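You operate a simulated robot arm through the tools that you are given. There is no shell and no other tool. Be economical: measure what you need, move in short steps, check, and stop when the job is done.

The job below is to be done with a simulated robot arm. You get a single attempt, and the scene is never put back.

Task
True the bare wheel at the red spoke nipple until the dial pointer stands in the green.
Fine: Nipple at the top, brake on, dial arm in; the blue tee spanner goes back in its block.

The check looks at the end state, three seconds after you hand in, the way a careful person would. Anything else that was tipped, shoved, dropped, spilled or broken makes it a failure.

Robot
A 6-joint arm with a two-finger parallel gripper, fixed in place. Base frame: the origin is at the foot of the arm, x ahead of it, y to its left, z up. Lengths are in m, angles in rad, forces in N, time in s.
With the tool pointing down near the work surface it reaches from about 0.16 to 0.74 m from the base axis. Its first joint turns from -2.897 to 2.897 rad. Payload 3.91 kg.
The tool frame sits at the grasp point between the pads (the TCP): z along the fingers, y along the line on which they close. The tips reach 0.03 m beyond it. The gripper opens to 0.11 m. The fingers are 0.02 m wide and 0.01 m thick; the gripper's body (0.048 by 0.112 m) begins 0.055 m behind the TCP.
Orientation is that of the tool frame in the base frame, as a unit quaternion [w, x, y, z]. With the fingers straight down and closing along the base's y, the tool's x points along the base's -x, its y along +y and its z along -z.

Tools
- The arm moves only by the tool step_arm. Its argument "increments" is a list of rows, each a list of 3 entries, a list of its own where there are three numbers: the shift along the base's x, y, z in m, then the turn, a rotation vector about the base's x, y, z in rad, then the closure, from 0 (fully open) to 1 (shut). In form: [[[dx, dy, dz], [ax, ay, az], claw], ...]. A call has 1 to 20 rows; each row shifts and turns the commanded pose from where the row before left it. A row lasts 0.2 s, in which the tool goes at most 0.05 m and 0.15 rad; a call with a longer step from one row to the next is refused whole, and so is a gripper value outside its range. A pose out of reach is approached as far as the arm can. The call stops where the force on the tool passes 50 N (or 10 N more than at its start, if that is more) or the arm is blocked; 0.2 s more then pass. The fingers move at their own pace (about 0.045 m/s each) and stop on an object; they squeeze with about 37 N. The grip force told is the motor's: it shows also when the fingers shut on nothing. Time passes only in rows, and 0.2 s behind the last, so rows that do not move let the fingers close. It gives the time, the measured TCP pose, the force on the tool (base axes), the opening and the grip force at its end, in the units of the frame above (readings bear some noise), with the torque about the TCP (base axes, N m) and any sound that the robot's microphone picked up, and new pictures: "pictures" is both (left out), scene, wrist or none.
- Cameras (640 x 400 px; columns grow to the right, rows downward): "scene" is fixed at [0.0465, 0.4937, 1.5646]; the picture's right is [-0.42, -0.91, 0.00], its down [-0.60, 0.28, -0.75] and it looks along [0.68, -0.32, -0.66] (base axes); focal length 342 px, centre (320, 200). "wrist" rides on the gripper at [0.071, 0.022, -0.107] in the tool frame; the picture's right is [-0.29, 0.96, 0.00], its down [-0.76, -0.23, -0.61] and it looks along [-0.58, -0.18, 0.79] (tool axes); focal length 243 px, centre (320, 200).
- move_column(by): slides the trunk up (or, below 0, down) by that many m; the arm rides with it, the base frame stays. It gives what a move gives, with no picture.
- locate(camera, pixels): there is no depth. For up to 12 entries [column, row, z] of the newest picture of that camera ("zoom" is the newest enlarged one), the place [x, y] in the base frame at which the ray of that pixel passes the height z, good to about 0.003 m, but the place of the scene camera against the robot may be out by one fixed shift of up to 0.018 m in any direction. No time passes.
- close_up(camera, box): a new picture of the part [left, top, right, bottom] of that camera's present view, enlarged. No time passes.
- job_done(): hands the job in; it is judged then, once.

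Work in short steps. Measure before you move; look again where a grasp or a placing could have gone wrong, and mend it. You have 80 turns and 200 pictures in all, those below and enlarged ones among them. Open the gripper and draw the arm clear of the work before you hand the job in, unless the task says otherwise; then end with one line.

The tools are called after "Call:" as name(argument=value, ...) on one line, values as JSON. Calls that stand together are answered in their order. step_arm: Moves the arm, as the interface text tells. Its arguments: {"type":"object","properties":{"increments":{"type":"array","items":{"type":"array"}},"pictures":{"type":"string","enum":["both","scene","wrist","none"]}},"required":["increments"]} The other tools are called the same way: move_column (by) slides the trunk up or down; locate (camera, pixels) gives the place at which the rays of pixels pass given heights; close_up (camera, box) takes an enlarged picture of a part of a camera's view; job_done () hands the job in.

At the start:

```text
time: 0.0
eef_pos: [0.292, 0.1446, 1.3299]
tcp_rot: [0.0, 0.0, 1.0, 0.0]
contact_force: [-0.5, -0.5, -0.4]
torque: [-0.02, 0.01, 0.0]
finger_gap: 0.11
grip_force: 0.1
trunk travel left (down, up): [-0.525, 0.065]
```

scene: 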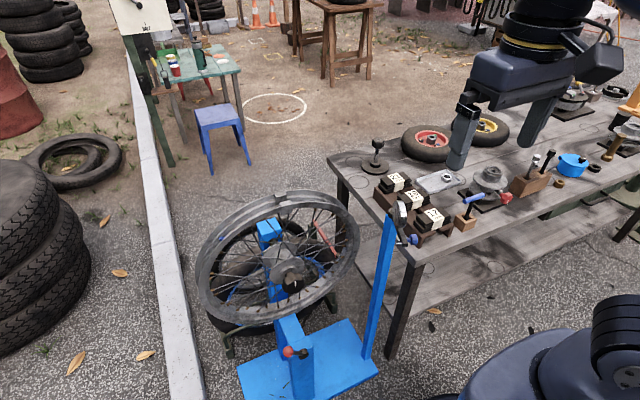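
wrist: 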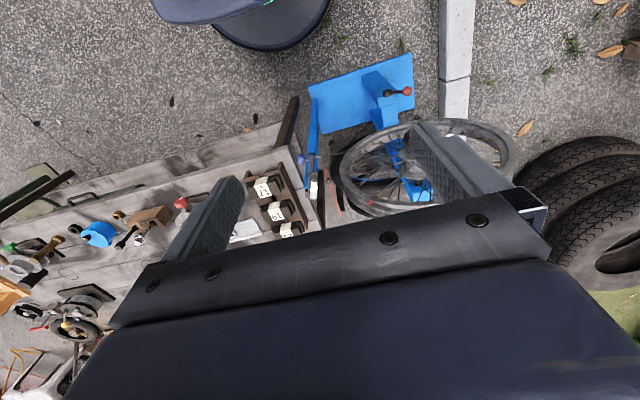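

The scene shows the wheel in a blue stand around (280,260), with a red-knob lever at (290,352) and a bench with small tools. I'll enlarge the wheel and the bench before moving.

Call:
close_up(camera="scene", box=[180, 170, 420, 400])

Call:
close_up(camera="scene", box=[350, 120, 510, 260])

Call:
close_up(camera="scene", box=[480, 80, 640, 200])

Call:
close_up(camera="wrist", box=[220, 30, 540, 240])

```text
1.74 times, centred on (300, 285) of scene
```

zoom: 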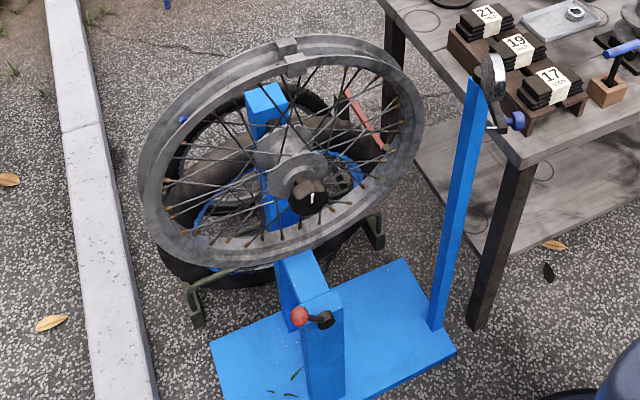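

```text
2.86 times, centred on (430, 190) of scene
```

zoom: 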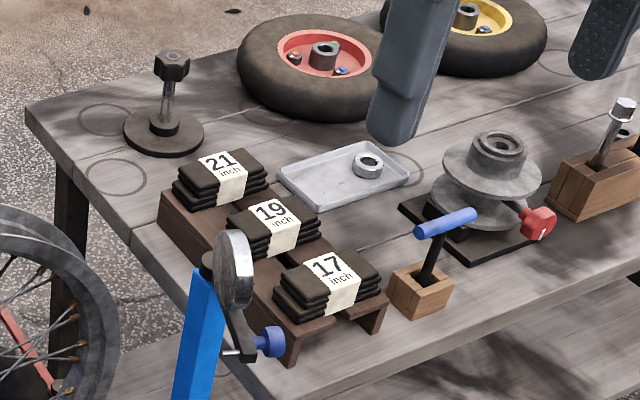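

```text
3.33 times, centred on (560, 140) of scene
```

zoom: 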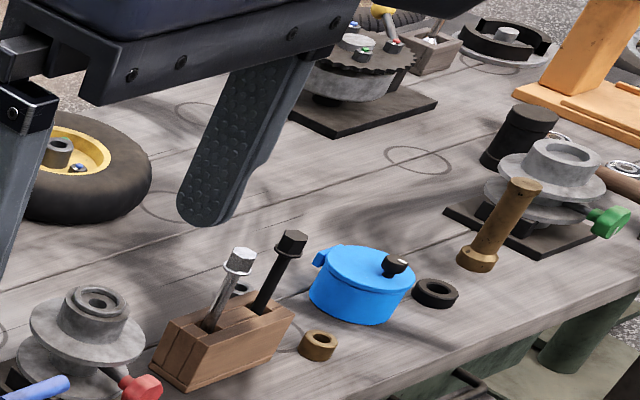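

```text
1.90 times, centred on (380, 135) of wrist
```

zoom: 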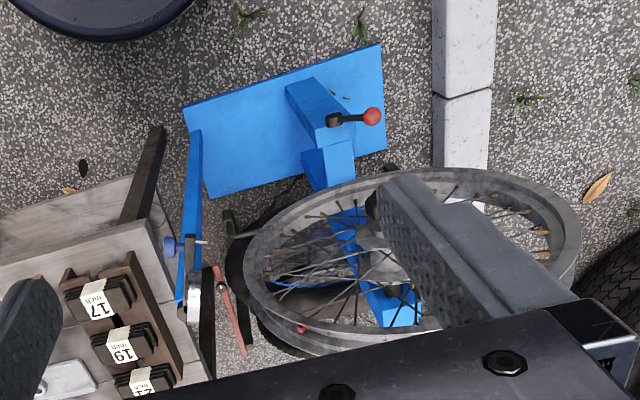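

The wrist view shows a red spot on the rim near zoom (300,328), about wrist (370,201). I'll zoom further on the rim, the dial and the brake.

Call:
close_up(camera="wrist", box=[330, 110, 450, 220])

Call:
close_up(camera="scene", box=[190, 180, 370, 300])

Call:
close_up(camera="scene", box=[370, 180, 440, 260])

Call:
close_up(camera="wrist", box=[280, 130, 350, 220])

```text
3.64 times, centred on (390, 165) of wrist
```

zoom: 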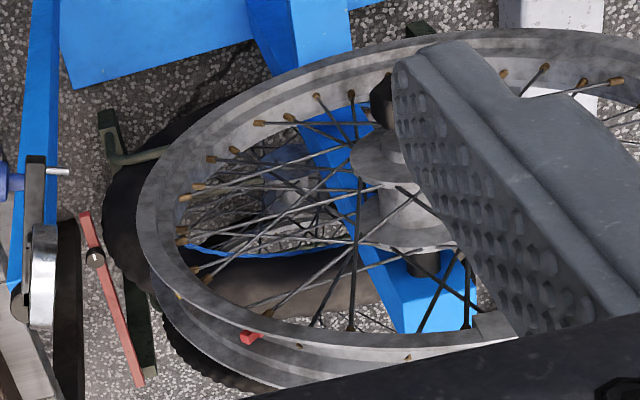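

```text
3.33 times, centred on (280, 240) of scene
```

zoom: 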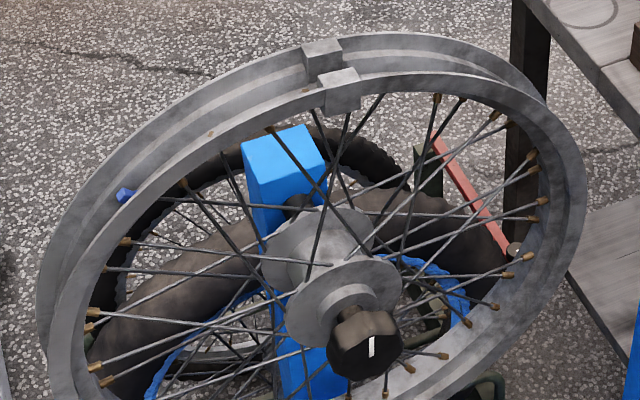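

```text
5.00 times, centred on (405, 220) of scene
```

zoom: 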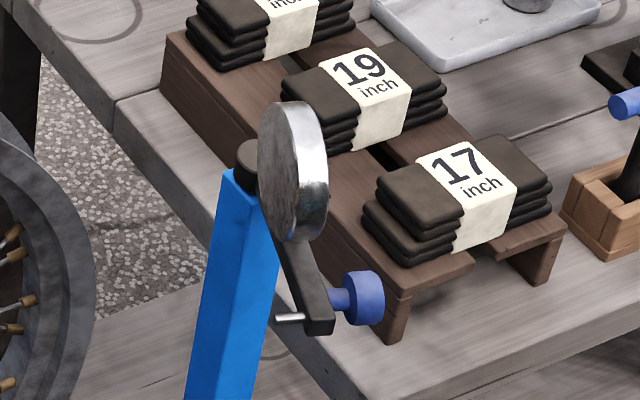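

```text
4.44 times, centred on (315, 175) of wrist
```

zoom: 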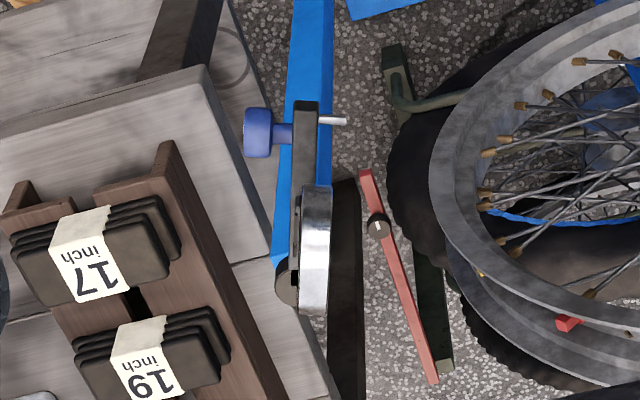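

The nipples sit on the outside of the rim, red at wrist (371,202) and blue at scene (221,238), and the dial arm is on the tall post. I'll triangulate some common points with both cameras.

Call:
locate(camera="scene", pixels=[[391, 211, 0.5], [391, 211, 0.7], [391, 211, 0.9], [284, 198, 0.5], [284, 198, 0.7], [284, 198, 0.9], [290, 352, 0.5], [290, 352, 0.7], [474, 197, 0.6], [474, 197, 0.8], [325, 235, 0.3], [325, 235, 0.6]])

Call:
locate(camera="wrist", pixels=[[308, 194, 0.5], [308, 194, 0.7], [308, 194, 0.9], [371, 202, 0.5], [371, 202, 0.7], [371, 202, 0.9], [407, 91, 0.5], [407, 91, 0.7], [328, 178, 0.0], [328, 178, 0.3], [328, 178, 0.6]])

```text
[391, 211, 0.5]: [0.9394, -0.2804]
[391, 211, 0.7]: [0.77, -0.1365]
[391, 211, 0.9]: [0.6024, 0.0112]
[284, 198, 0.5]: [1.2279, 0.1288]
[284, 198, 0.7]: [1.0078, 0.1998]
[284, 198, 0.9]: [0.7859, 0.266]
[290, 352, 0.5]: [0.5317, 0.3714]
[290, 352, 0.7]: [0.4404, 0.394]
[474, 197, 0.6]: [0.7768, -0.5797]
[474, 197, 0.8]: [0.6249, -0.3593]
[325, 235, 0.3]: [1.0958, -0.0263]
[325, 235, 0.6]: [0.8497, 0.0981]
```

```text
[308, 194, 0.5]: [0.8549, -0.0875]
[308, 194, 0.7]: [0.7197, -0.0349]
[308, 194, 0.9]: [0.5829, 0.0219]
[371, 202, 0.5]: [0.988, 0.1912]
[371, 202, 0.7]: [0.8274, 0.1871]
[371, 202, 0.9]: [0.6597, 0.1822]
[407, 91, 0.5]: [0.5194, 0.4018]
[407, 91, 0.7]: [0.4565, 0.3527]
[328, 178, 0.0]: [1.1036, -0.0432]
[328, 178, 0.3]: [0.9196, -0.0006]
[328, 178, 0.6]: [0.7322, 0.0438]
```

The dial pivot comes out near (0.59,0.02,0.90), the brake knob near (0.49,0.38,0.6), and the wheel seems to face the robot with its axle along x. I'll move back and pitch the gripper up so the wrist camera can see the wheel and dial face.

Call:
step_arm(increments=[[[-0.02, 0.0, -0.02], [0, -0.15, 0], 0], [[-0.02, 0.0, -0.02], [0, -0.15, 0], 0], [[-0.02, 0.0, -0.02], [0, -0.15, 0], 0], [[-0.02, 0.0, -0.02], [0, -0.1, 0], 0]], pictures="both")

```text
time: 1.0
eef_pos: [0.2106, 0.1451, 1.2513]
tcp_rot: [0.273, -0.001, 0.962, 0.001]
contact_force: [-0.4, -0.4, 1.2]
torque: [0.02, 0.02, -0.01]
finger_gap: 0.1099
grip_force: 0.2
trunk travel left (down, up): [-0.525, 0.065]
```

scene: 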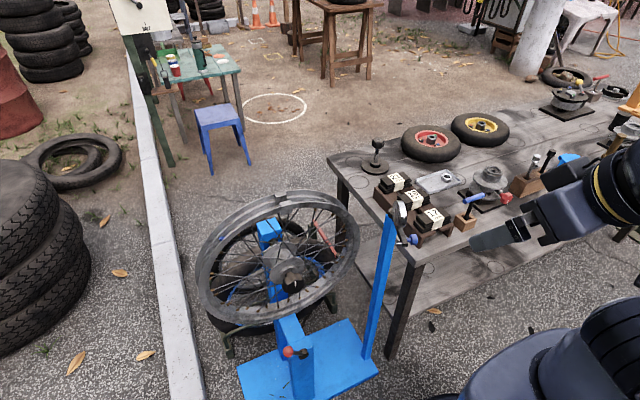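
wrist: 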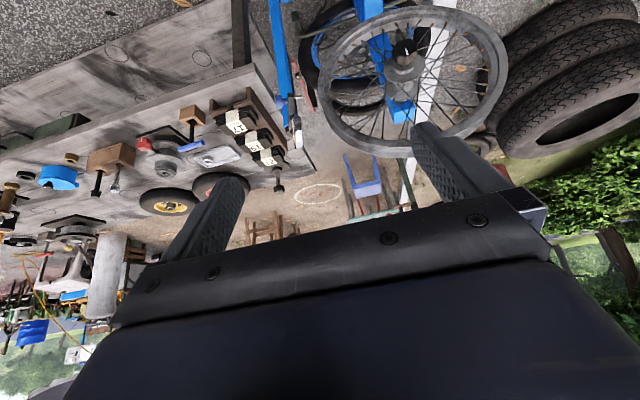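

The wrist camera now sees the wheel face-on, though upside down in the picture. I'll enlarge the wheel, the dial and the bench.

Call:
close_up(camera="wrist", box=[300, 0, 520, 170])

Call:
close_up(camera="wrist", box=[260, 50, 330, 160])

Call:
close_up(camera="wrist", box=[80, 90, 310, 230])

```text
2.35 times, centred on (410, 85) of wrist
```

zoom: 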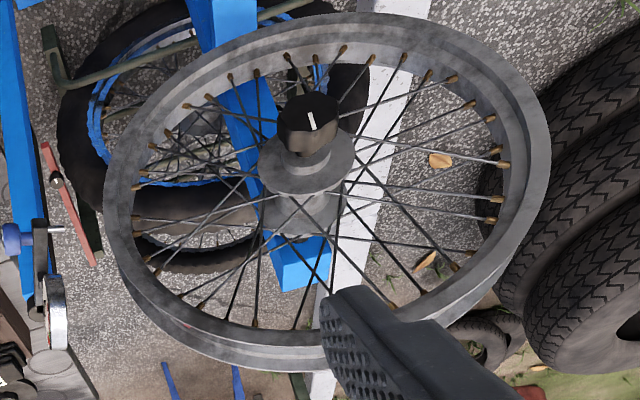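

```text
3.64 times, centred on (295, 105) of wrist
```

zoom: 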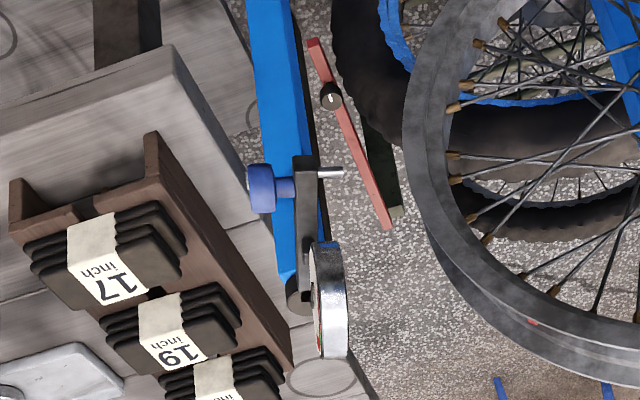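

```text
2.78 times, centred on (195, 160) of wrist
```

zoom: 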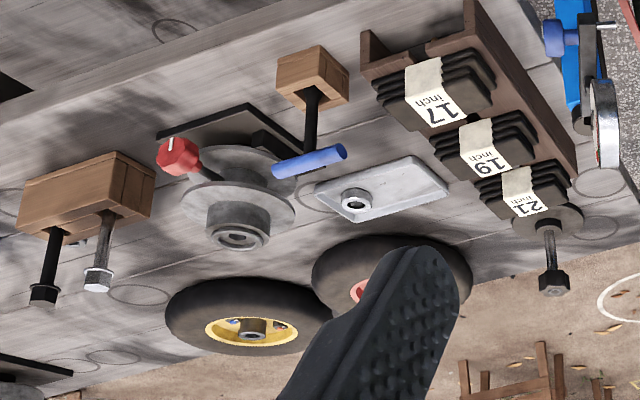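

Next I triangulate the dial knob, pivot, wheel knob, far post top, rim sides and tee spanner, using both views.

Call:
locate(camera="scene", pixels=[[414, 240, 0.8], [414, 240, 0.9], [391, 211, 0.8], [391, 211, 0.9], [295, 283, 0.6], [295, 283, 0.8], [474, 197, 0.8], [474, 197, 0.9], [298, 203, 0.8], [298, 203, 0.9], [338, 255, 0.2], [338, 255, 0.5]])

Call:
locate(camera="wrist", pixels=[[279, 102, 0.8], [279, 102, 0.9], [291, 131, 0.8], [291, 131, 0.9], [405.7, 51, 0.6], [405.7, 51, 0.8], [191, 145, 0.8], [191, 145, 0.9], [355, 138, 0.8], [355, 138, 0.9], [298, 76, 0.2], [298, 76, 0.5]])

```text
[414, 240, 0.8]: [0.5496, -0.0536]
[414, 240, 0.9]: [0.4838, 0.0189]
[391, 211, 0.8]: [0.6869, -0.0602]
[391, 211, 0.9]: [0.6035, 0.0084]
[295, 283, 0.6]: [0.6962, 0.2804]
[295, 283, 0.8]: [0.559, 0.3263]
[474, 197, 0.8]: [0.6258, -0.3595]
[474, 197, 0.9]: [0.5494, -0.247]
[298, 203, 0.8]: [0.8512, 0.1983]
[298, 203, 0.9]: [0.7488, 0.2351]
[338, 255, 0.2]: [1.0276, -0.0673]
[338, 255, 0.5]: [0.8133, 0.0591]
```

```text
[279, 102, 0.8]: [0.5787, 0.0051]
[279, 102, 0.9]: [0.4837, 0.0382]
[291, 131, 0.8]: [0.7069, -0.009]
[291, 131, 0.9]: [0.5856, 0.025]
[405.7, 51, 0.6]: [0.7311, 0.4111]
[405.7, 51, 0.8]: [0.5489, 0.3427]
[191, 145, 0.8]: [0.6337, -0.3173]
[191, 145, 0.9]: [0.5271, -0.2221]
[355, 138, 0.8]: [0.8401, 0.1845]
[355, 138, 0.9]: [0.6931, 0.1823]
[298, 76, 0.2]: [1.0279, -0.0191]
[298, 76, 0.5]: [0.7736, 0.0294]
```

The red nipple computes to about (0.617,0.18,0.952) and the hub axis to about (y 0.335, z 0.80), so the nipple is about 45° right of top. I'll look at the brake and the knob up close.

Call:
close_up(camera="scene", box=[240, 300, 350, 400])

Call:
close_up(camera="scene", box=[255, 240, 335, 310])

Call:
close_up(camera="scene", box=[200, 185, 330, 260])

Call:
close_up(camera="wrist", box=[380, 0, 460, 50])

```text
4.00 times, centred on (295, 350) of scene
```

zoom: 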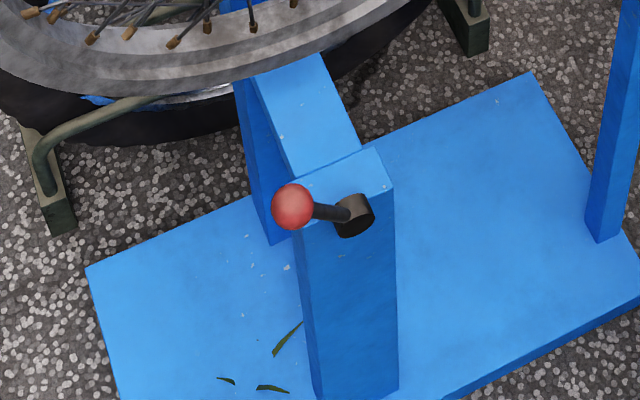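

```text
5.71 times, centred on (295, 275) of scene
```

zoom: 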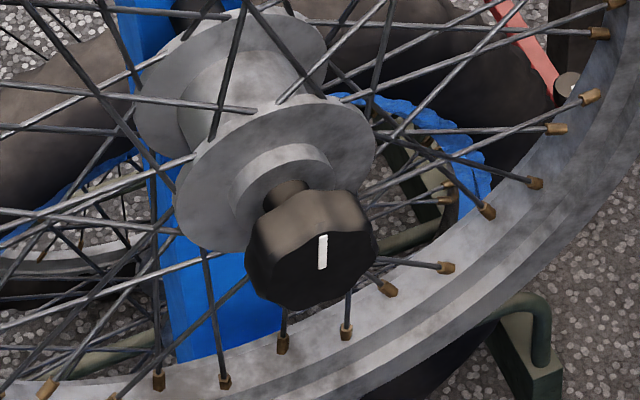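

```text
4.92 times, centred on (265, 222) of scene
```

zoom: 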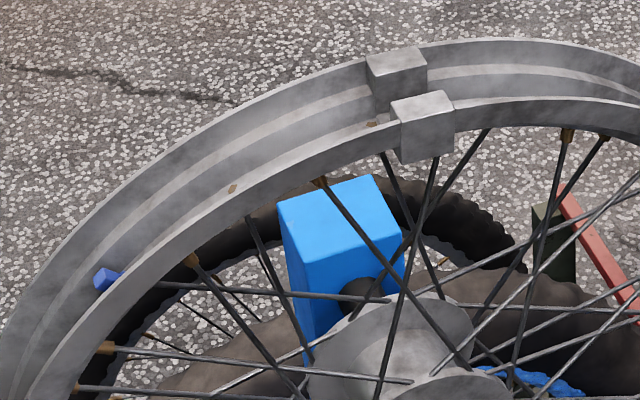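

```text
8.00 times, centred on (420, 25) of wrist
```

zoom: 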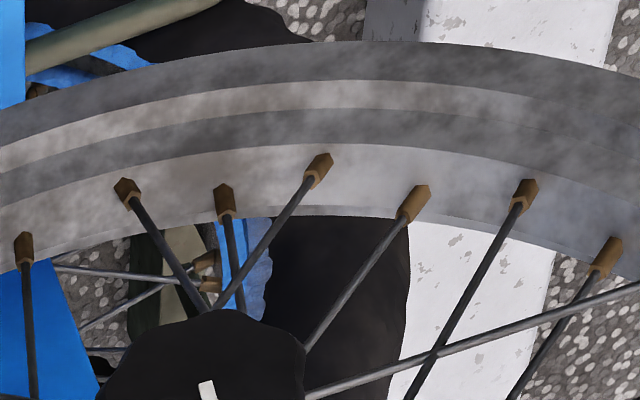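

The brake lever's red ball points left and the rim has a seam block at the top. I'll level the gripper, yaw it 90° so the fingers close along x, and view the rim from above on its right side.

Call:
step_arm(increments=[[[0.03, 0, 0.0], [0, 0.1375, 0], 0], [[0.03, 0, 0.0], [0, 0.1375, 0], 0], [[0.03, 0, 0.0], [0, 0.1375, 0], 0], [[0.03, 0, 0.0], [0, 0.1375, 0], 0], [[0.02, 0, 0.0], [0, 0, 0.1428], 0], [[0.02, 0, 0], [0, 0, 0.1428], 0], [[0.02, 0, 0.0], [0, 0, 0.1428], 0], [[0.02, 0, 0.0], [0, 0, 0.1428], 0], [[0.02, 0, 0.0], [0, 0, 0.1428], 0], [[0.02, 0, 0.0], [0, 0, 0.1428], 0], [[0.02, 0, 0.0], [0, 0, 0.1428], 0], [[0.02, 0, 0.0], [0, 0, 0.1428], 0], [[0.02, 0, 0.0], [0, 0, 0.1428], 0], [[0.02, 0, 0.0], [0, 0, 0.1428], 0], [[0.02, 0, 0.0], [0, 0, 0.1428], 0]], pictures="both")

```text
time: 4.2
eef_pos: [0.5528, 0.1467, 1.2498]
tcp_rot: [0.001, 0.707, -0.707, 0.0]
contact_force: [0.2, 0.0, -0.4]
torque: [-0.01, -0.03, 0.02]
finger_gap: 0.1099
grip_force: 0.0
trunk travel left (down, up): [-0.525, 0.065]
```

scene: 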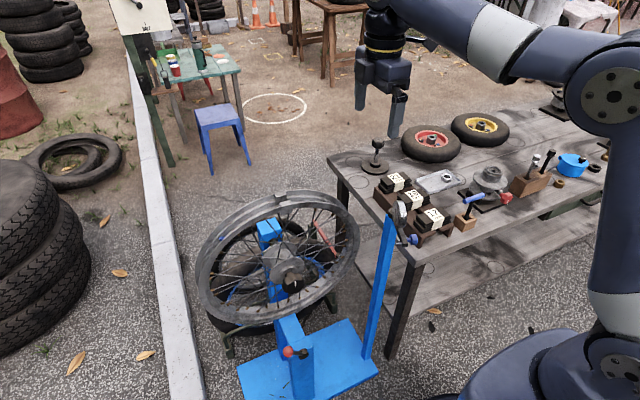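
wrist: 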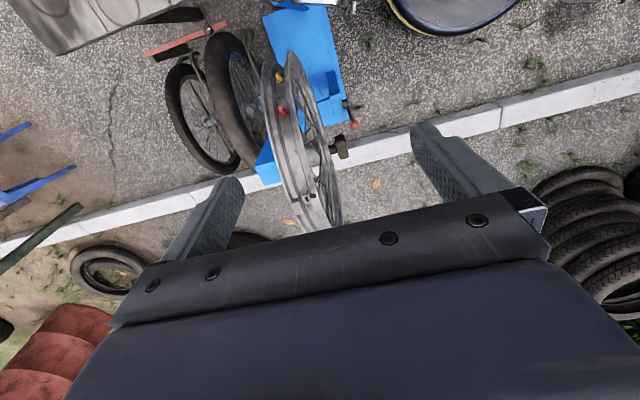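

Red (~(283,112)) and yellow nipples are visible in the rim well. I'll zoom in on the wheel.

Call:
close_up(camera="wrist", box=[230, 40, 370, 240])

Call:
close_up(camera="wrist", box=[245, 45, 345, 125])

```text
2.00 times, centred on (300, 140) of wrist
```

zoom: 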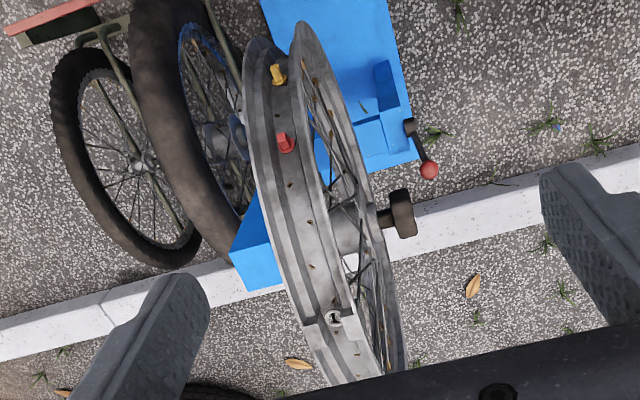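

```text
5.00 times, centred on (295, 85) of wrist
```

zoom: 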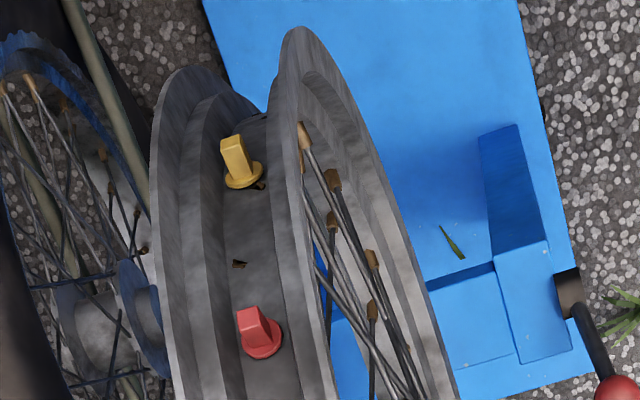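

I'll locate the nipple, knob, rim edges and seam from this wrist view to get the wheel's plane.

Call:
locate(camera="wrist", pixels=[[283, 111, 0.95], [283, 111, 0.97], [351, 146, 0.8], [339, 149, 0.8], [303, 56, 0.8], [290, 58, 0.8], [277, 63, 0.8], [303, 203, 1.0], [316, 197, 1.0], [262, 88, 0.93], [295, 86, 0.93], [356, 124, 0.6]])

Call:
close_up(camera="wrist", box=[270, 110, 370, 210])

```text
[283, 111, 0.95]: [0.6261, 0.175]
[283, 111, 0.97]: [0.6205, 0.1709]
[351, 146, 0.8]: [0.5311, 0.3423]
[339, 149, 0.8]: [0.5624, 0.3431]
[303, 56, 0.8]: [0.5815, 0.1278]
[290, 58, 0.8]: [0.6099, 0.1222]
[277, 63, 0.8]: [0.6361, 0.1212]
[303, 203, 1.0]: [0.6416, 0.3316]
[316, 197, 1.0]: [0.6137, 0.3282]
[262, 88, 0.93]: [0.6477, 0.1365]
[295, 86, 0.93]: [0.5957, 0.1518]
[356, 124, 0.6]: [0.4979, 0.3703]
```

```text
4.00 times, centred on (320, 160) of wrist
```

zoom: 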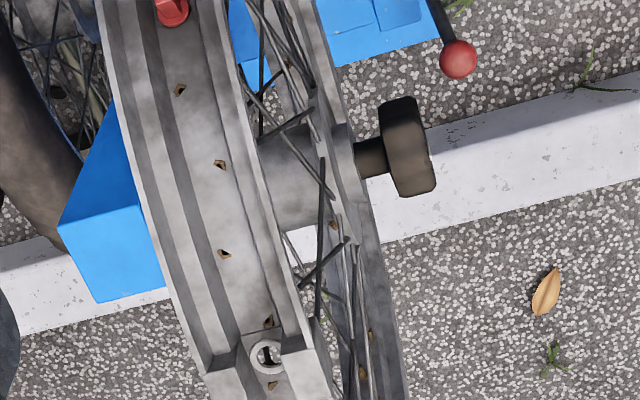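

Wheel axis is about (y 0.334, z 0.82), rim centre x≈0.62 and outer radius ≈0.215. I'll approach the rim at 25° right of top with the tool pointing radially inward.

Call:
step_arm(increments=[[[0.017, 0.014, -0.037], [0.109, 0, 0], 0], [[0.017, 0.014, -0.037], [0.109, 0, 0], 0], [[0.017, 0.014, -0.037], [0.109, 0, 0], 0], [[0.016, 0.014, -0.038], [0.109, 0, 0], 0]], pictures="both")

Call:
close_up(camera="wrist", box=[160, 50, 480, 250])

Call:
close_up(camera="scene", box=[220, 130, 380, 230])

```text
time: 5.2
eef_pos: [0.6192, 0.1993, 1.0993]
tcp_rot: [0.153, -0.69, 0.69, 0.153]
contact_force: [-0.1, 0.6, -0.5]
torque: [-0.01, 0.02, -0.02]
finger_gap: 0.1098
grip_force: 0.0
trunk travel left (down, up): [-0.525, 0.065]
```

scene: 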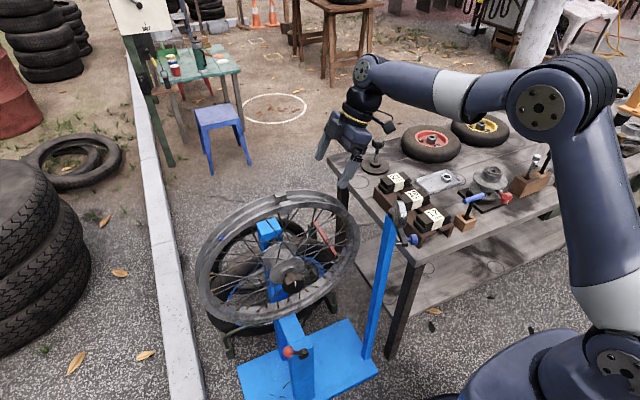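
wrist: 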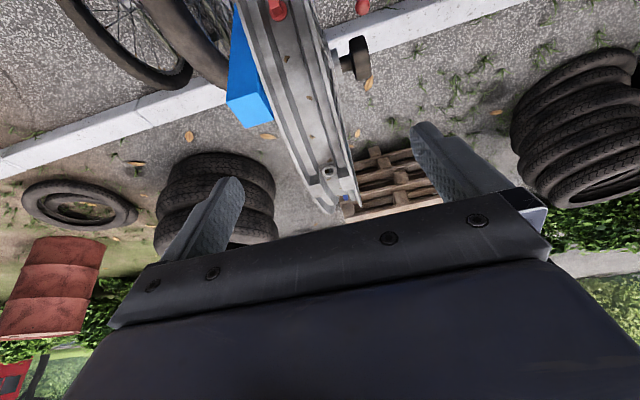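

```text
2.00 times, centred on (320, 150) of wrist
```

zoom: 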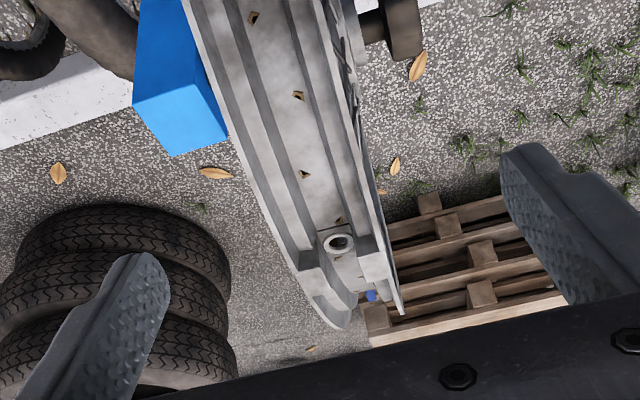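

```text
4.00 times, centred on (300, 180) of scene
```

zoom: 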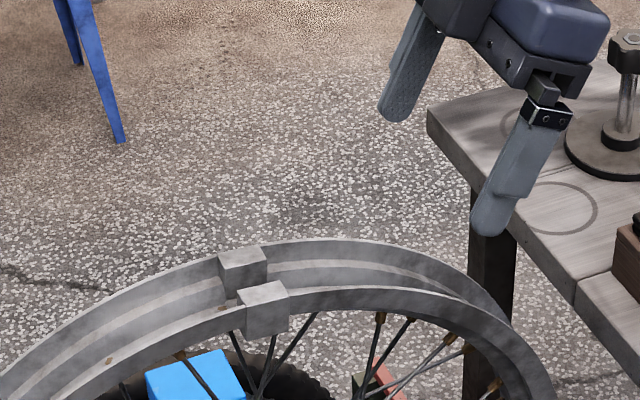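

Fingers are well clear of the rim. I'll locate both rim flanges at the grasp height to centre the grip along x.

Call:
locate(camera="wrist", pixels=[[284, 140, 1.02], [289, 160, 1.02], [338, 140, 1.02], [343, 160, 1.02], [328, 169, 1.015], [277, 10, 0.97], [320, 300, 1.03]])

```text
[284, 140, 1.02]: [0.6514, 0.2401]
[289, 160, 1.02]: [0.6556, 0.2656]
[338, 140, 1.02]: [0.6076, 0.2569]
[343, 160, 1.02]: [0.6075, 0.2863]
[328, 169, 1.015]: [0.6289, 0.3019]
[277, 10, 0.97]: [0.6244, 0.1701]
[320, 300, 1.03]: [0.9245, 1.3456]
```

Rim centre at the grasp is near x 0.627. I'll advance radially 0.09 m with the gripper open, then look.

Call:
step_arm(increments=[[[0.007, 0.014, -0.026], [0, 0, 0], 0], [[0, 0.013, -0.028], [0, 0, 0], 0], [[0, 0.013, -0.028], [0, 0, 0], 0]], pictures="both")

Call:
close_up(camera="wrist", box=[160, 50, 480, 250])

Call:
close_up(camera="scene", box=[220, 130, 380, 230])

```text
time: 6.0
eef_pos: [0.6256, 0.2397, 1.0173]
tcp_rot: [-0.154, 0.691, -0.69, -0.153]
contact_force: [-0.3, 0.1, -0.1]
torque: [0.0, 0.0, 0.02]
finger_gap: 0.1098
grip_force: 0.1
trunk travel left (down, up): [-0.525, 0.065]
```

scene: 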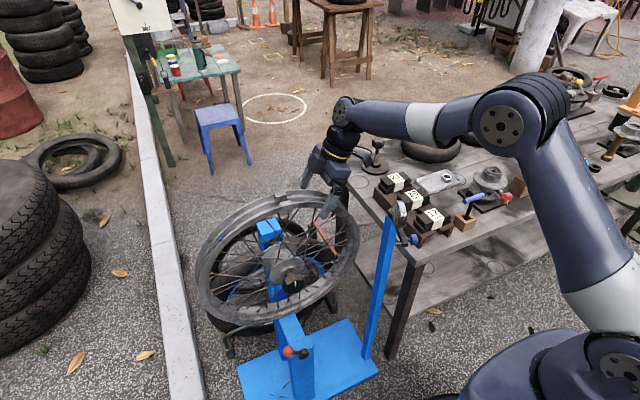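
wrist: 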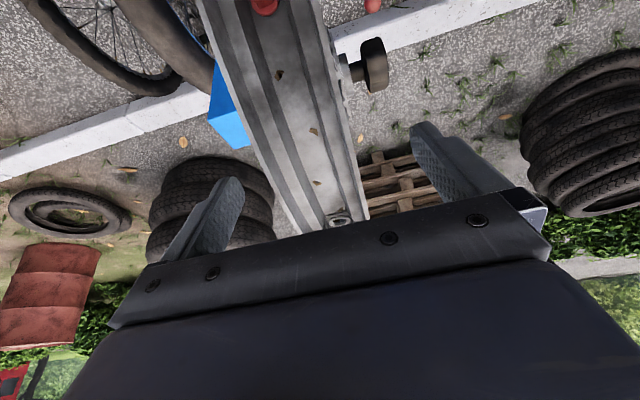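

```text
2.00 times, centred on (320, 150) of wrist
```

zoom: 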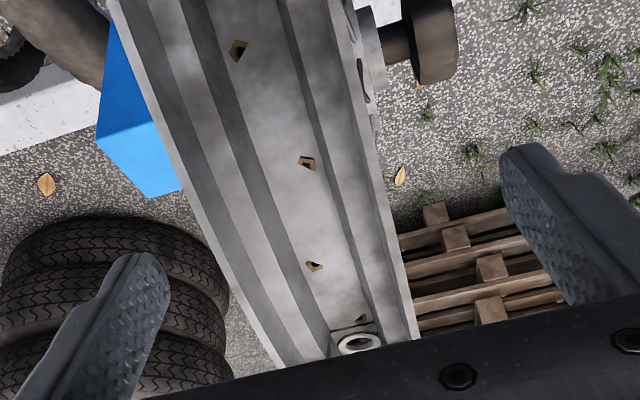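

```text
4.00 times, centred on (300, 180) of scene
```

zoom: 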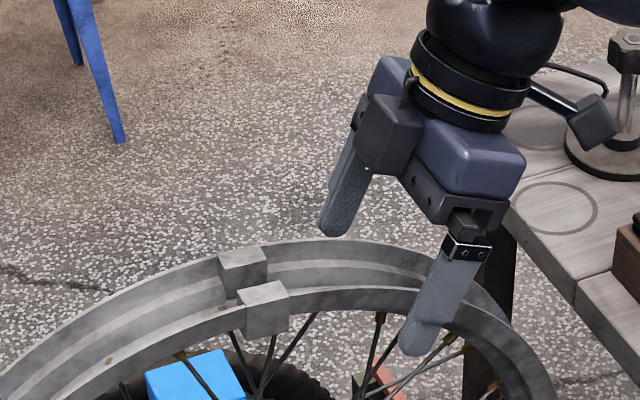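

The fingers straddle the rim, centred at about pixel 318 against the TCP at 320. I'll close on it.

Call:
step_arm(increments=[[[0, 0, 0], [0, 0, 0], 1], [[0, 0, 0], [0, 0, 0], 1], [[0, 0, 0], [0, 0, 0], 1], [[0, 0, 0], [0, 0, 0], 1], [[0, 0, 0], [0, 0, 0], 1], [[0, 0, 0], [0, 0, 0], 1]], pictures="wrist")

```text
time: 7.4
eef_pos: [0.6259, 0.2395, 1.0188]
tcp_rot: [-0.153, 0.69, -0.69, -0.153]
contact_force: [-0.9, 1.0, -0.3]
torque: [0.01, -0.02, 0.04]
finger_gap: 0.0002
grip_force: 13.6
trunk travel left (down, up): [-0.525, 0.065]
```

wrist: 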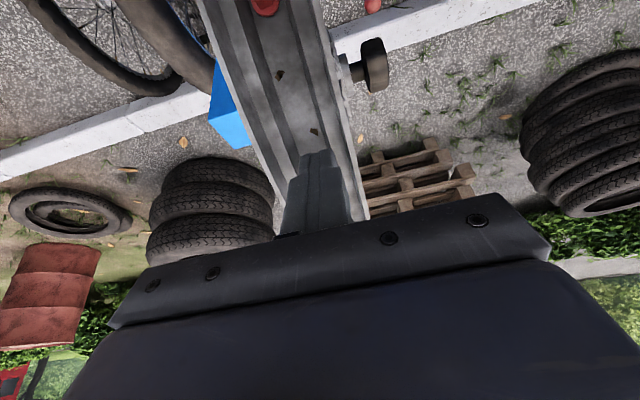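

The fingers shut on nothing, so the rim lies a bit deeper; re-triangulation puts the well near z 1.00 at the seam. I'll open, go 0.025 deeper and close again.

Call:
step_arm(increments=[[[0, 0, 0], [0, 0, 0], 0], [[0, 0, 0], [0, 0, 0], 0], [[0, 0, 0], [0, 0, 0], 0], [[0, 0, 0], [0, 0, 0], 0], [[0, 0, 0], [0, 0, 0], 0], [[0, 0, 0], [0, 0, 0], 0], [[0, 0.006, -0.0125], [0, 0, 0], 0], [[0, 0.006, -0.0125], [0, 0, 0], 0], [[0, 0, 0], [0, 0, 0], 0]], pictures="both")

Call:
close_up(camera="scene", box=[220, 130, 380, 230])

```text
time: 9.4
eef_pos: [0.6268, 0.2512, 0.9934]
tcp_rot: [0.154, -0.69, 0.69, 0.153]
contact_force: [0.3, 0.0, -0.1]
torque: [0.04, -0.01, -0.01]
finger_gap: 0.1098
grip_force: 0.1
trunk travel left (down, up): [-0.525, 0.065]
```

scene: 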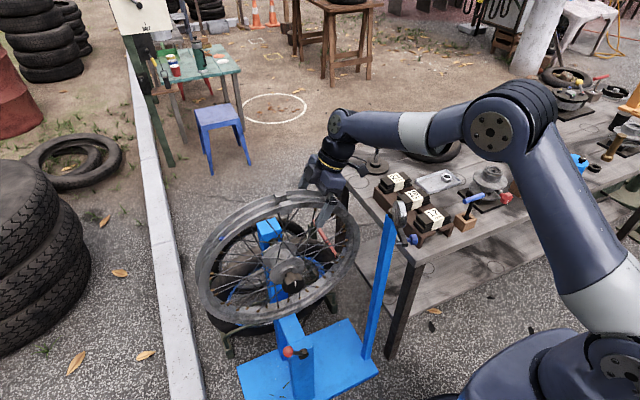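
wrist: 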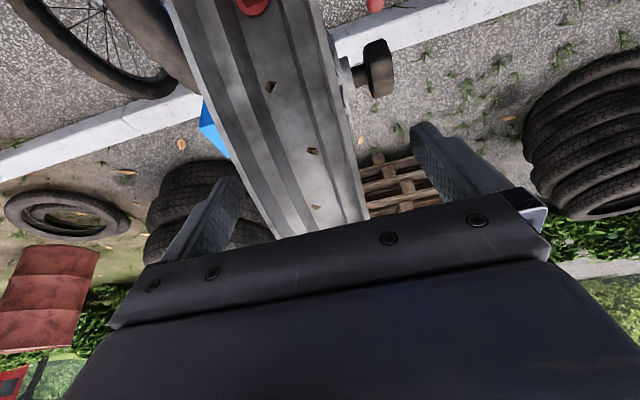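

```text
4.00 times, centred on (300, 180) of scene
```

zoom: 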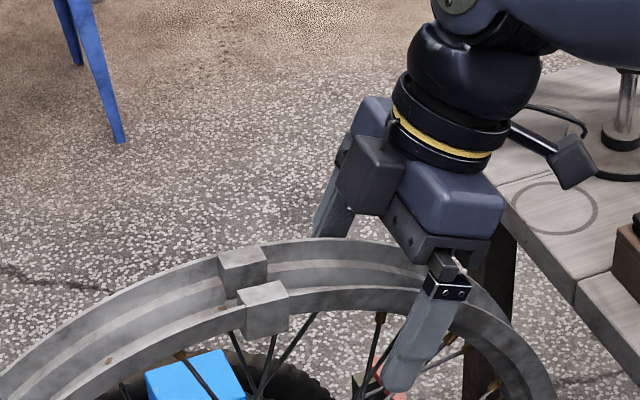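

The far finger now disappears behind the far flange, so the fingers straddle it. Closing.

Call:
step_arm(increments=[[[0, 0, 0], [0, 0, 0], 1], [[0, 0, 0], [0, 0, 0], 1], [[0, 0, 0], [0, 0, 0], 1], [[0, 0, 0], [0, 0, 0], 1], [[0, 0, 0], [0, 0, 0], 1]], pictures="wrist")

```text
time: 10.6
eef_pos: [0.6304, 0.2503, 0.9928]
tcp_rot: [0.154, -0.69, 0.691, 0.151]
contact_force: [25.5, 2.9, -1.3]
torque: [0.48, -0.98, -0.03]
finger_gap: 0.0518
grip_force: 45.0
trunk travel left (down, up): [-0.525, 0.065]
```

wrist: 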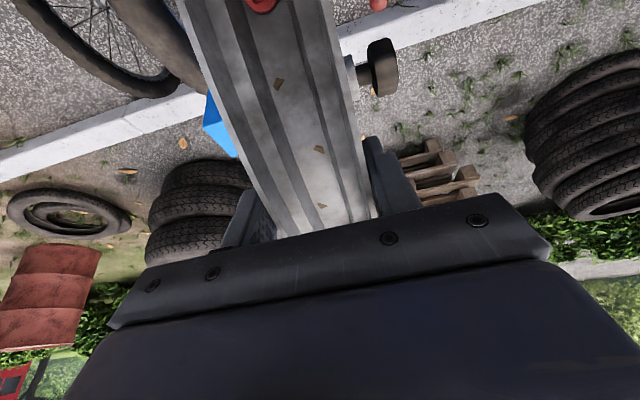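

Gripped at 0.0518 m, but there's 25 N along +x, so the rim sits slightly further out. I'll shift +x 4 mm to relax.

Call:
step_arm(increments=[[[0.004, 0, 0], [0, 0, 0], 1], [[0, 0, 0], [0, 0, 0], 1]], pictures="none")

```text
time: 11.2
eef_pos: [0.629, 0.2505, 0.9933]
tcp_rot: [0.152, -0.69, 0.69, 0.154]
contact_force: [7.4, -1.3, 3.9]
torque: [0.03, -0.96, -0.26]
finger_gap: 0.0521
grip_force: 45.1
trunk travel left (down, up): [-0.525, 0.065]
```

Force is now low. I'll try a first 0.08 rad arc about the axle to see whether the wheel turns.

Call:
step_arm(increments=[[[0, 0.0078, 0.0034], [-0.04, 0, 0], 1], [[0, 0.008, 0.0031], [-0.04, 0, 0], 1], [[0, 0, 0], [0, 0, 0], 1]], pictures="wrist")

Call:
close_up(camera="scene", box=[200, 150, 360, 250])

```text
time: 12.0
eef_pos: [0.6295, 0.2671, 1.0015]
tcp_rot: [-0.126, 0.696, -0.695, -0.126]
contact_force: [9.3, -5.3, 8.7]
torque: [-0.5, 0.42, 0.34]
finger_gap: 0.0517
grip_force: 45.3
trunk travel left (down, up): [-0.525, 0.065]
```

wrist: 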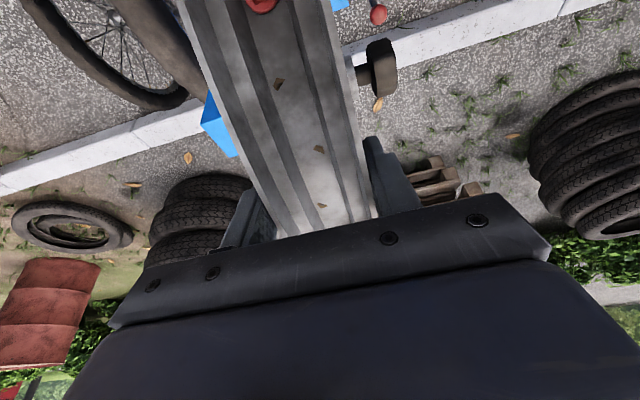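

```text
4.00 times, centred on (280, 200) of scene
```

zoom: 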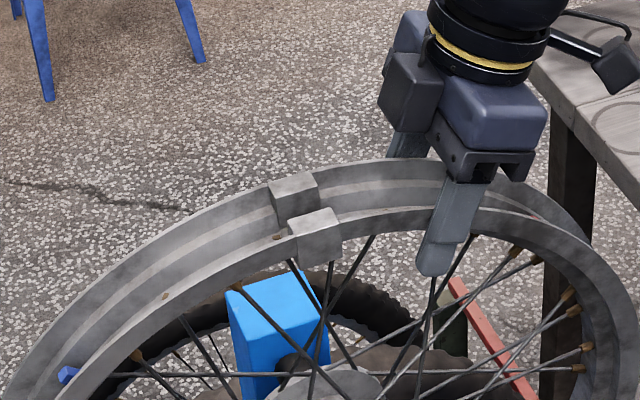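

The wheel turns with the gripper, so the brake is off. I'll continue the arc by 0.60 rad.

Call:
step_arm(increments=[[[0, 0.0152, 0.0048], [-0.075, 0, 0], 1], [[0, 0.0155, 0.0036], [-0.075, 0, 0], 1], [[0, 0.0157, 0.0025], [-0.075, 0, 0], 1], [[0, 0.0158, 0.0013], [-0.075, 0, 0], 1], [[0, 0.0159, 0.0001], [-0.075, 0, 0], 1], [[0, 0.0159, -0.0011], [-0.075, 0, 0], 1], [[0, 0.0157, -0.0023], [-0.075, 0, 0], 1], [[0, 0.0155, -0.0035], [-0.075, 0, 0], 1], [[0, 0, 0], [0, 0, 0], 1]], pictures="both")

Call:
close_up(camera="scene", box=[180, 150, 400, 320])

```text
time: 13.7
eef_pos: [0.6298, 0.3636, 1.0105]
tcp_rot: [-0.044, -0.704, 0.706, -0.061]
contact_force: [19.3, 0.2, -5.3]
torque: [0.32, -0.49, 1.04]
finger_gap: 0.0519
grip_force: 44.7
out of reach, approached as far as the arm can: row 7, 8
trunk travel left (down, up): [-0.525, 0.065]
stopped in row 8: the force on the tool passed its limit at 66 N (the readings are from after the stop); the commanded pose is now the measured one
```

scene: 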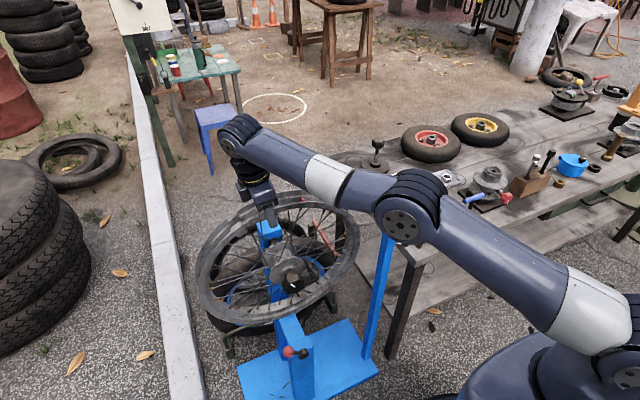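
wrist: 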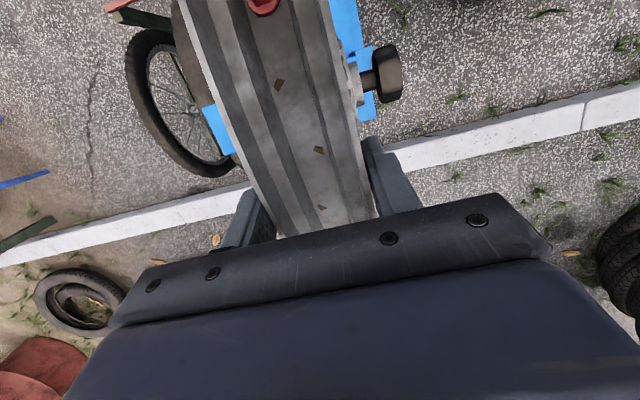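

```text
2.35 times, centred on (290, 235) of scene
```

zoom: 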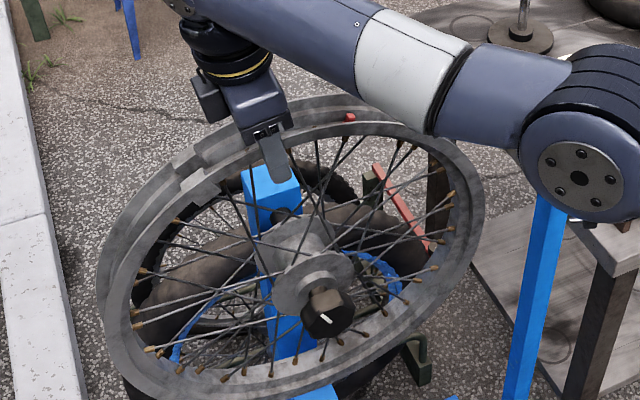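

The arm ran out of reach at y≈0.364 and its elbow is near the dial post, so I'll release here and lift straight up. The red nipple is now at scene zoom (350,117).

Call:
step_arm(increments=[[[0, 0, 0], [0, 0, 0], 0], [[0, 0, 0], [0, 0, 0], 0], [[0, 0, 0], [0, 0, 0], 0], [[0, 0, 0], [0, 0, 0], 0], [[0, 0.002, 0.03], [0, 0, 0], 0], [[0, 0.002, 0.03], [0, 0, 0], 0], [[0, 0, 0.04], [0, 0, 0], 0], [[0, -0.02, 0.04], [0, 0, 0], 0], [[0, -0.03, 0.03], [0, 0, 0], 0]], pictures="both")

Call:
close_up(camera="wrist", box=[220, 40, 380, 240])

Call:
close_up(camera="scene", box=[180, 150, 400, 320])

```text
time: 15.7
eef_pos: [0.6098, 0.3082, 1.1477]
tcp_rot: [-0.046, -0.704, 0.706, -0.061]
contact_force: [0.1, 0.2, 0.0]
torque: [0.01, -0.03, 0.02]
finger_gap: 0.11
grip_force: 0.0
out of reach, approached as far as the arm can: row 5, 6, 7
trunk travel left (down, up): [-0.525, 0.065]
```

scene: 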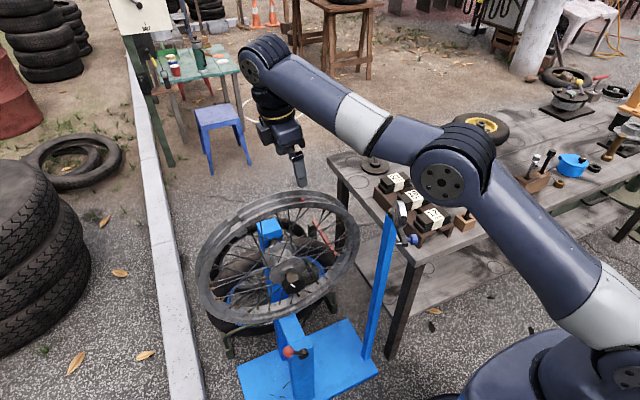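
wrist: 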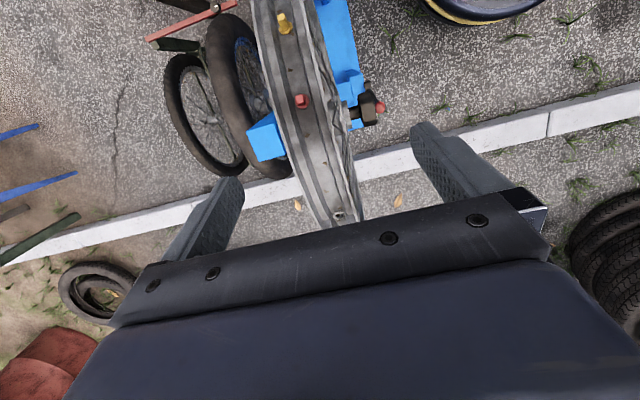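

```text
2.00 times, centred on (300, 140) of wrist
```

zoom: 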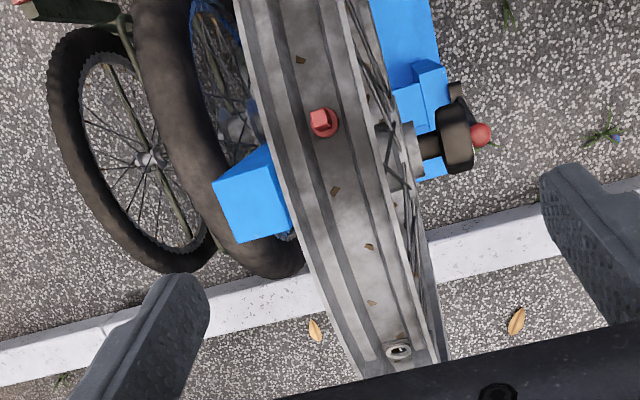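

```text
2.35 times, centred on (290, 235) of scene
```

zoom: 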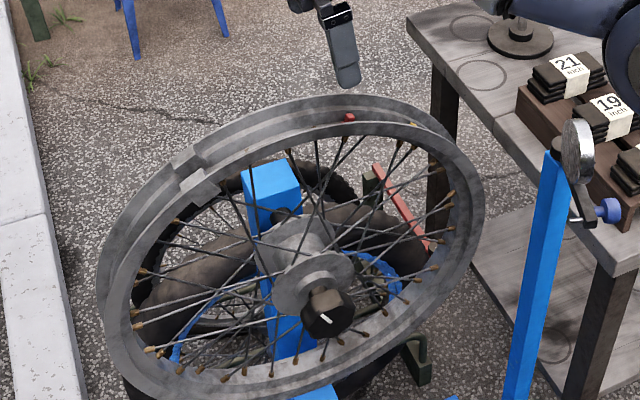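

The wheel stayed put and the dial is untouched. I'll locate the red nipple (301,101), seam hole (339,214) and post corners to find the remaining angle.

Call:
locate(camera="wrist", pixels=[[301, 101, 0.98], [301, 101, 1.0], [301, 101, 1.02], [339, 214, 0.96], [339, 214, 0.98], [378, 107, 0.8], [378, 107, 0.82]])

Call:
locate(camera="scene", pixels=[[302.8, 184.8, 0.98], [302.8, 184.8, 1.0], [302.8, 184.8, 1.02], [241, 227, 0.94], [241, 227, 0.96]])

```text
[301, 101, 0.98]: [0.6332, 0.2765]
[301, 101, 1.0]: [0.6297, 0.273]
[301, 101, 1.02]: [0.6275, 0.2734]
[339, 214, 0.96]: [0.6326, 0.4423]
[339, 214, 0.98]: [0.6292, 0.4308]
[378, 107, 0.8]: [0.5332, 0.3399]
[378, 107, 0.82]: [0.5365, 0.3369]
```

```text
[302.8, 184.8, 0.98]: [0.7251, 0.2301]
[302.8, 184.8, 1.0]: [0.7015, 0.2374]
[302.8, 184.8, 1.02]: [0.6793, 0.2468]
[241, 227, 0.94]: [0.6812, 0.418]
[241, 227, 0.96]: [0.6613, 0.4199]
```

The nipple is at y≈0.274, about 0.3 rad short of top. I'll go back for a second grip at φ≈0.5 rad, approaching first at a standoff.

Call:
step_arm(increments=[[[0.004, -0.0246, 0.0], [0.13, 0.004, 0], 0], [[0.004, -0.0246, 0.0], [0.13, 0.004, 0], 0], [[0.004, -0.0246, -0.01], [0.13, 0.004, 0], 0], [[0.004, -0.0246, -0.027], [0.13, 0.004, 0], 0], [[0.003, -0.0246, -0.03], [0.13, 0.004, 0], 0], [[0, 0, 0], [0, 0, 0], 0]], pictures="none")

```text
time: 17.1
eef_pos: [0.6302, 0.1847, 1.0803]
tcp_rot: [0.176, -0.682, 0.687, 0.175]
contact_force: [0.1, -0.9, 0.2]
torque: [0.0, -0.04, -0.03]
finger_gap: 0.1099
grip_force: 0.1
trunk travel left (down, up): [-0.525, 0.065]
```

On target. Advance radially 0.108 m and close.

Call:
step_arm(increments=[[[0, 0.0172, -0.0316], [0, 0, 0], 0], [[0, 0.0172, -0.0316], [0, 0, 0], 0], [[0, 0.0172, -0.0316], [0, 0, 0], 0], [[0, 0, 0], [0, 0, 0], 0], [[0, 0, 0], [0, 0, 0], 1], [[0, 0, 0], [0, 0, 0], 1], [[0, 0, 0], [0, 0, 0], 1], [[0, 0, 0], [0, 0, 0], 1], [[0, 0, 0], [0, 0, 0], 1]], pictures="wrist")

```text
time: 19.1
eef_pos: [0.6306, 0.2361, 0.9853]
tcp_rot: [0.176, -0.683, 0.687, 0.175]
contact_force: [-0.8, 1.1, 0.2]
torque: [0.03, 0.1, 0.17]
finger_gap: 0.0517
grip_force: 45.0
trunk travel left (down, up): [-0.525, 0.065]
```

wrist: 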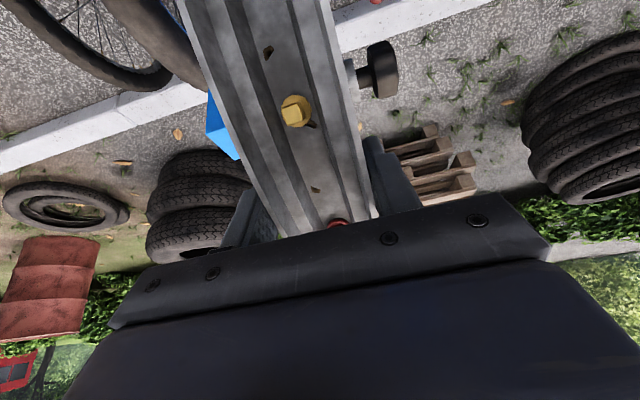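

Gripped cleanly with no side force. Rotate 0.29 rad along the arc.

Call:
step_arm(increments=[[[0, 0.0137, 0.0069], [-0.0725, 0, 0], 1], [[0, 0.0141, 0.0059], [-0.0725, 0, 0], 1], [[0, 0.0145, 0.0048], [-0.0725, 0, 0], 1], [[0, 0.0149, 0.0037], [-0.0725, 0, 0], 1], [[0, 0, 0], [0, 0, 0], 1], [[0, 0, 0], [0, 0, 0], 1]], pictures="scene")

Call:
close_up(camera="scene", box=[200, 150, 380, 300])

```text
time: 20.5
eef_pos: [0.6296, 0.2927, 1.008]
tcp_rot: [0.075, -0.701, 0.706, 0.072]
contact_force: [8.1, -1.3, 0.1]
torque: [-0.39, -0.02, 0.68]
finger_gap: 0.0519
grip_force: 44.9
trunk travel left (down, up): [-0.525, 0.065]
```

scene: 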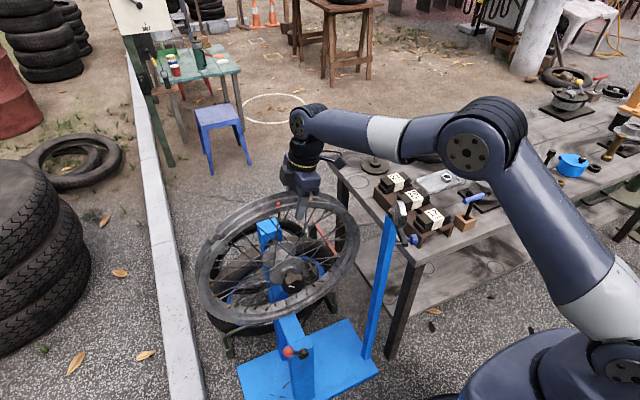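

```text
2.67 times, centred on (290, 225) of scene
```

zoom: 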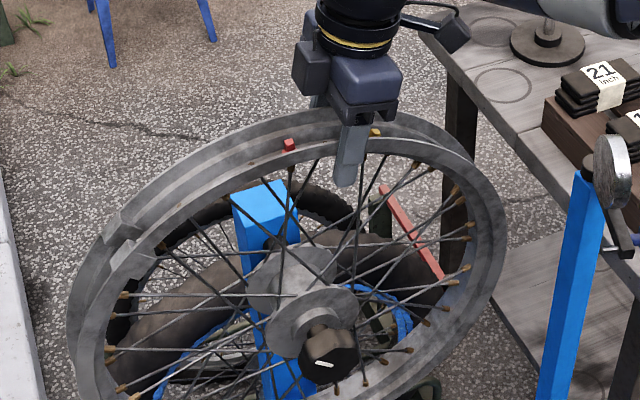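

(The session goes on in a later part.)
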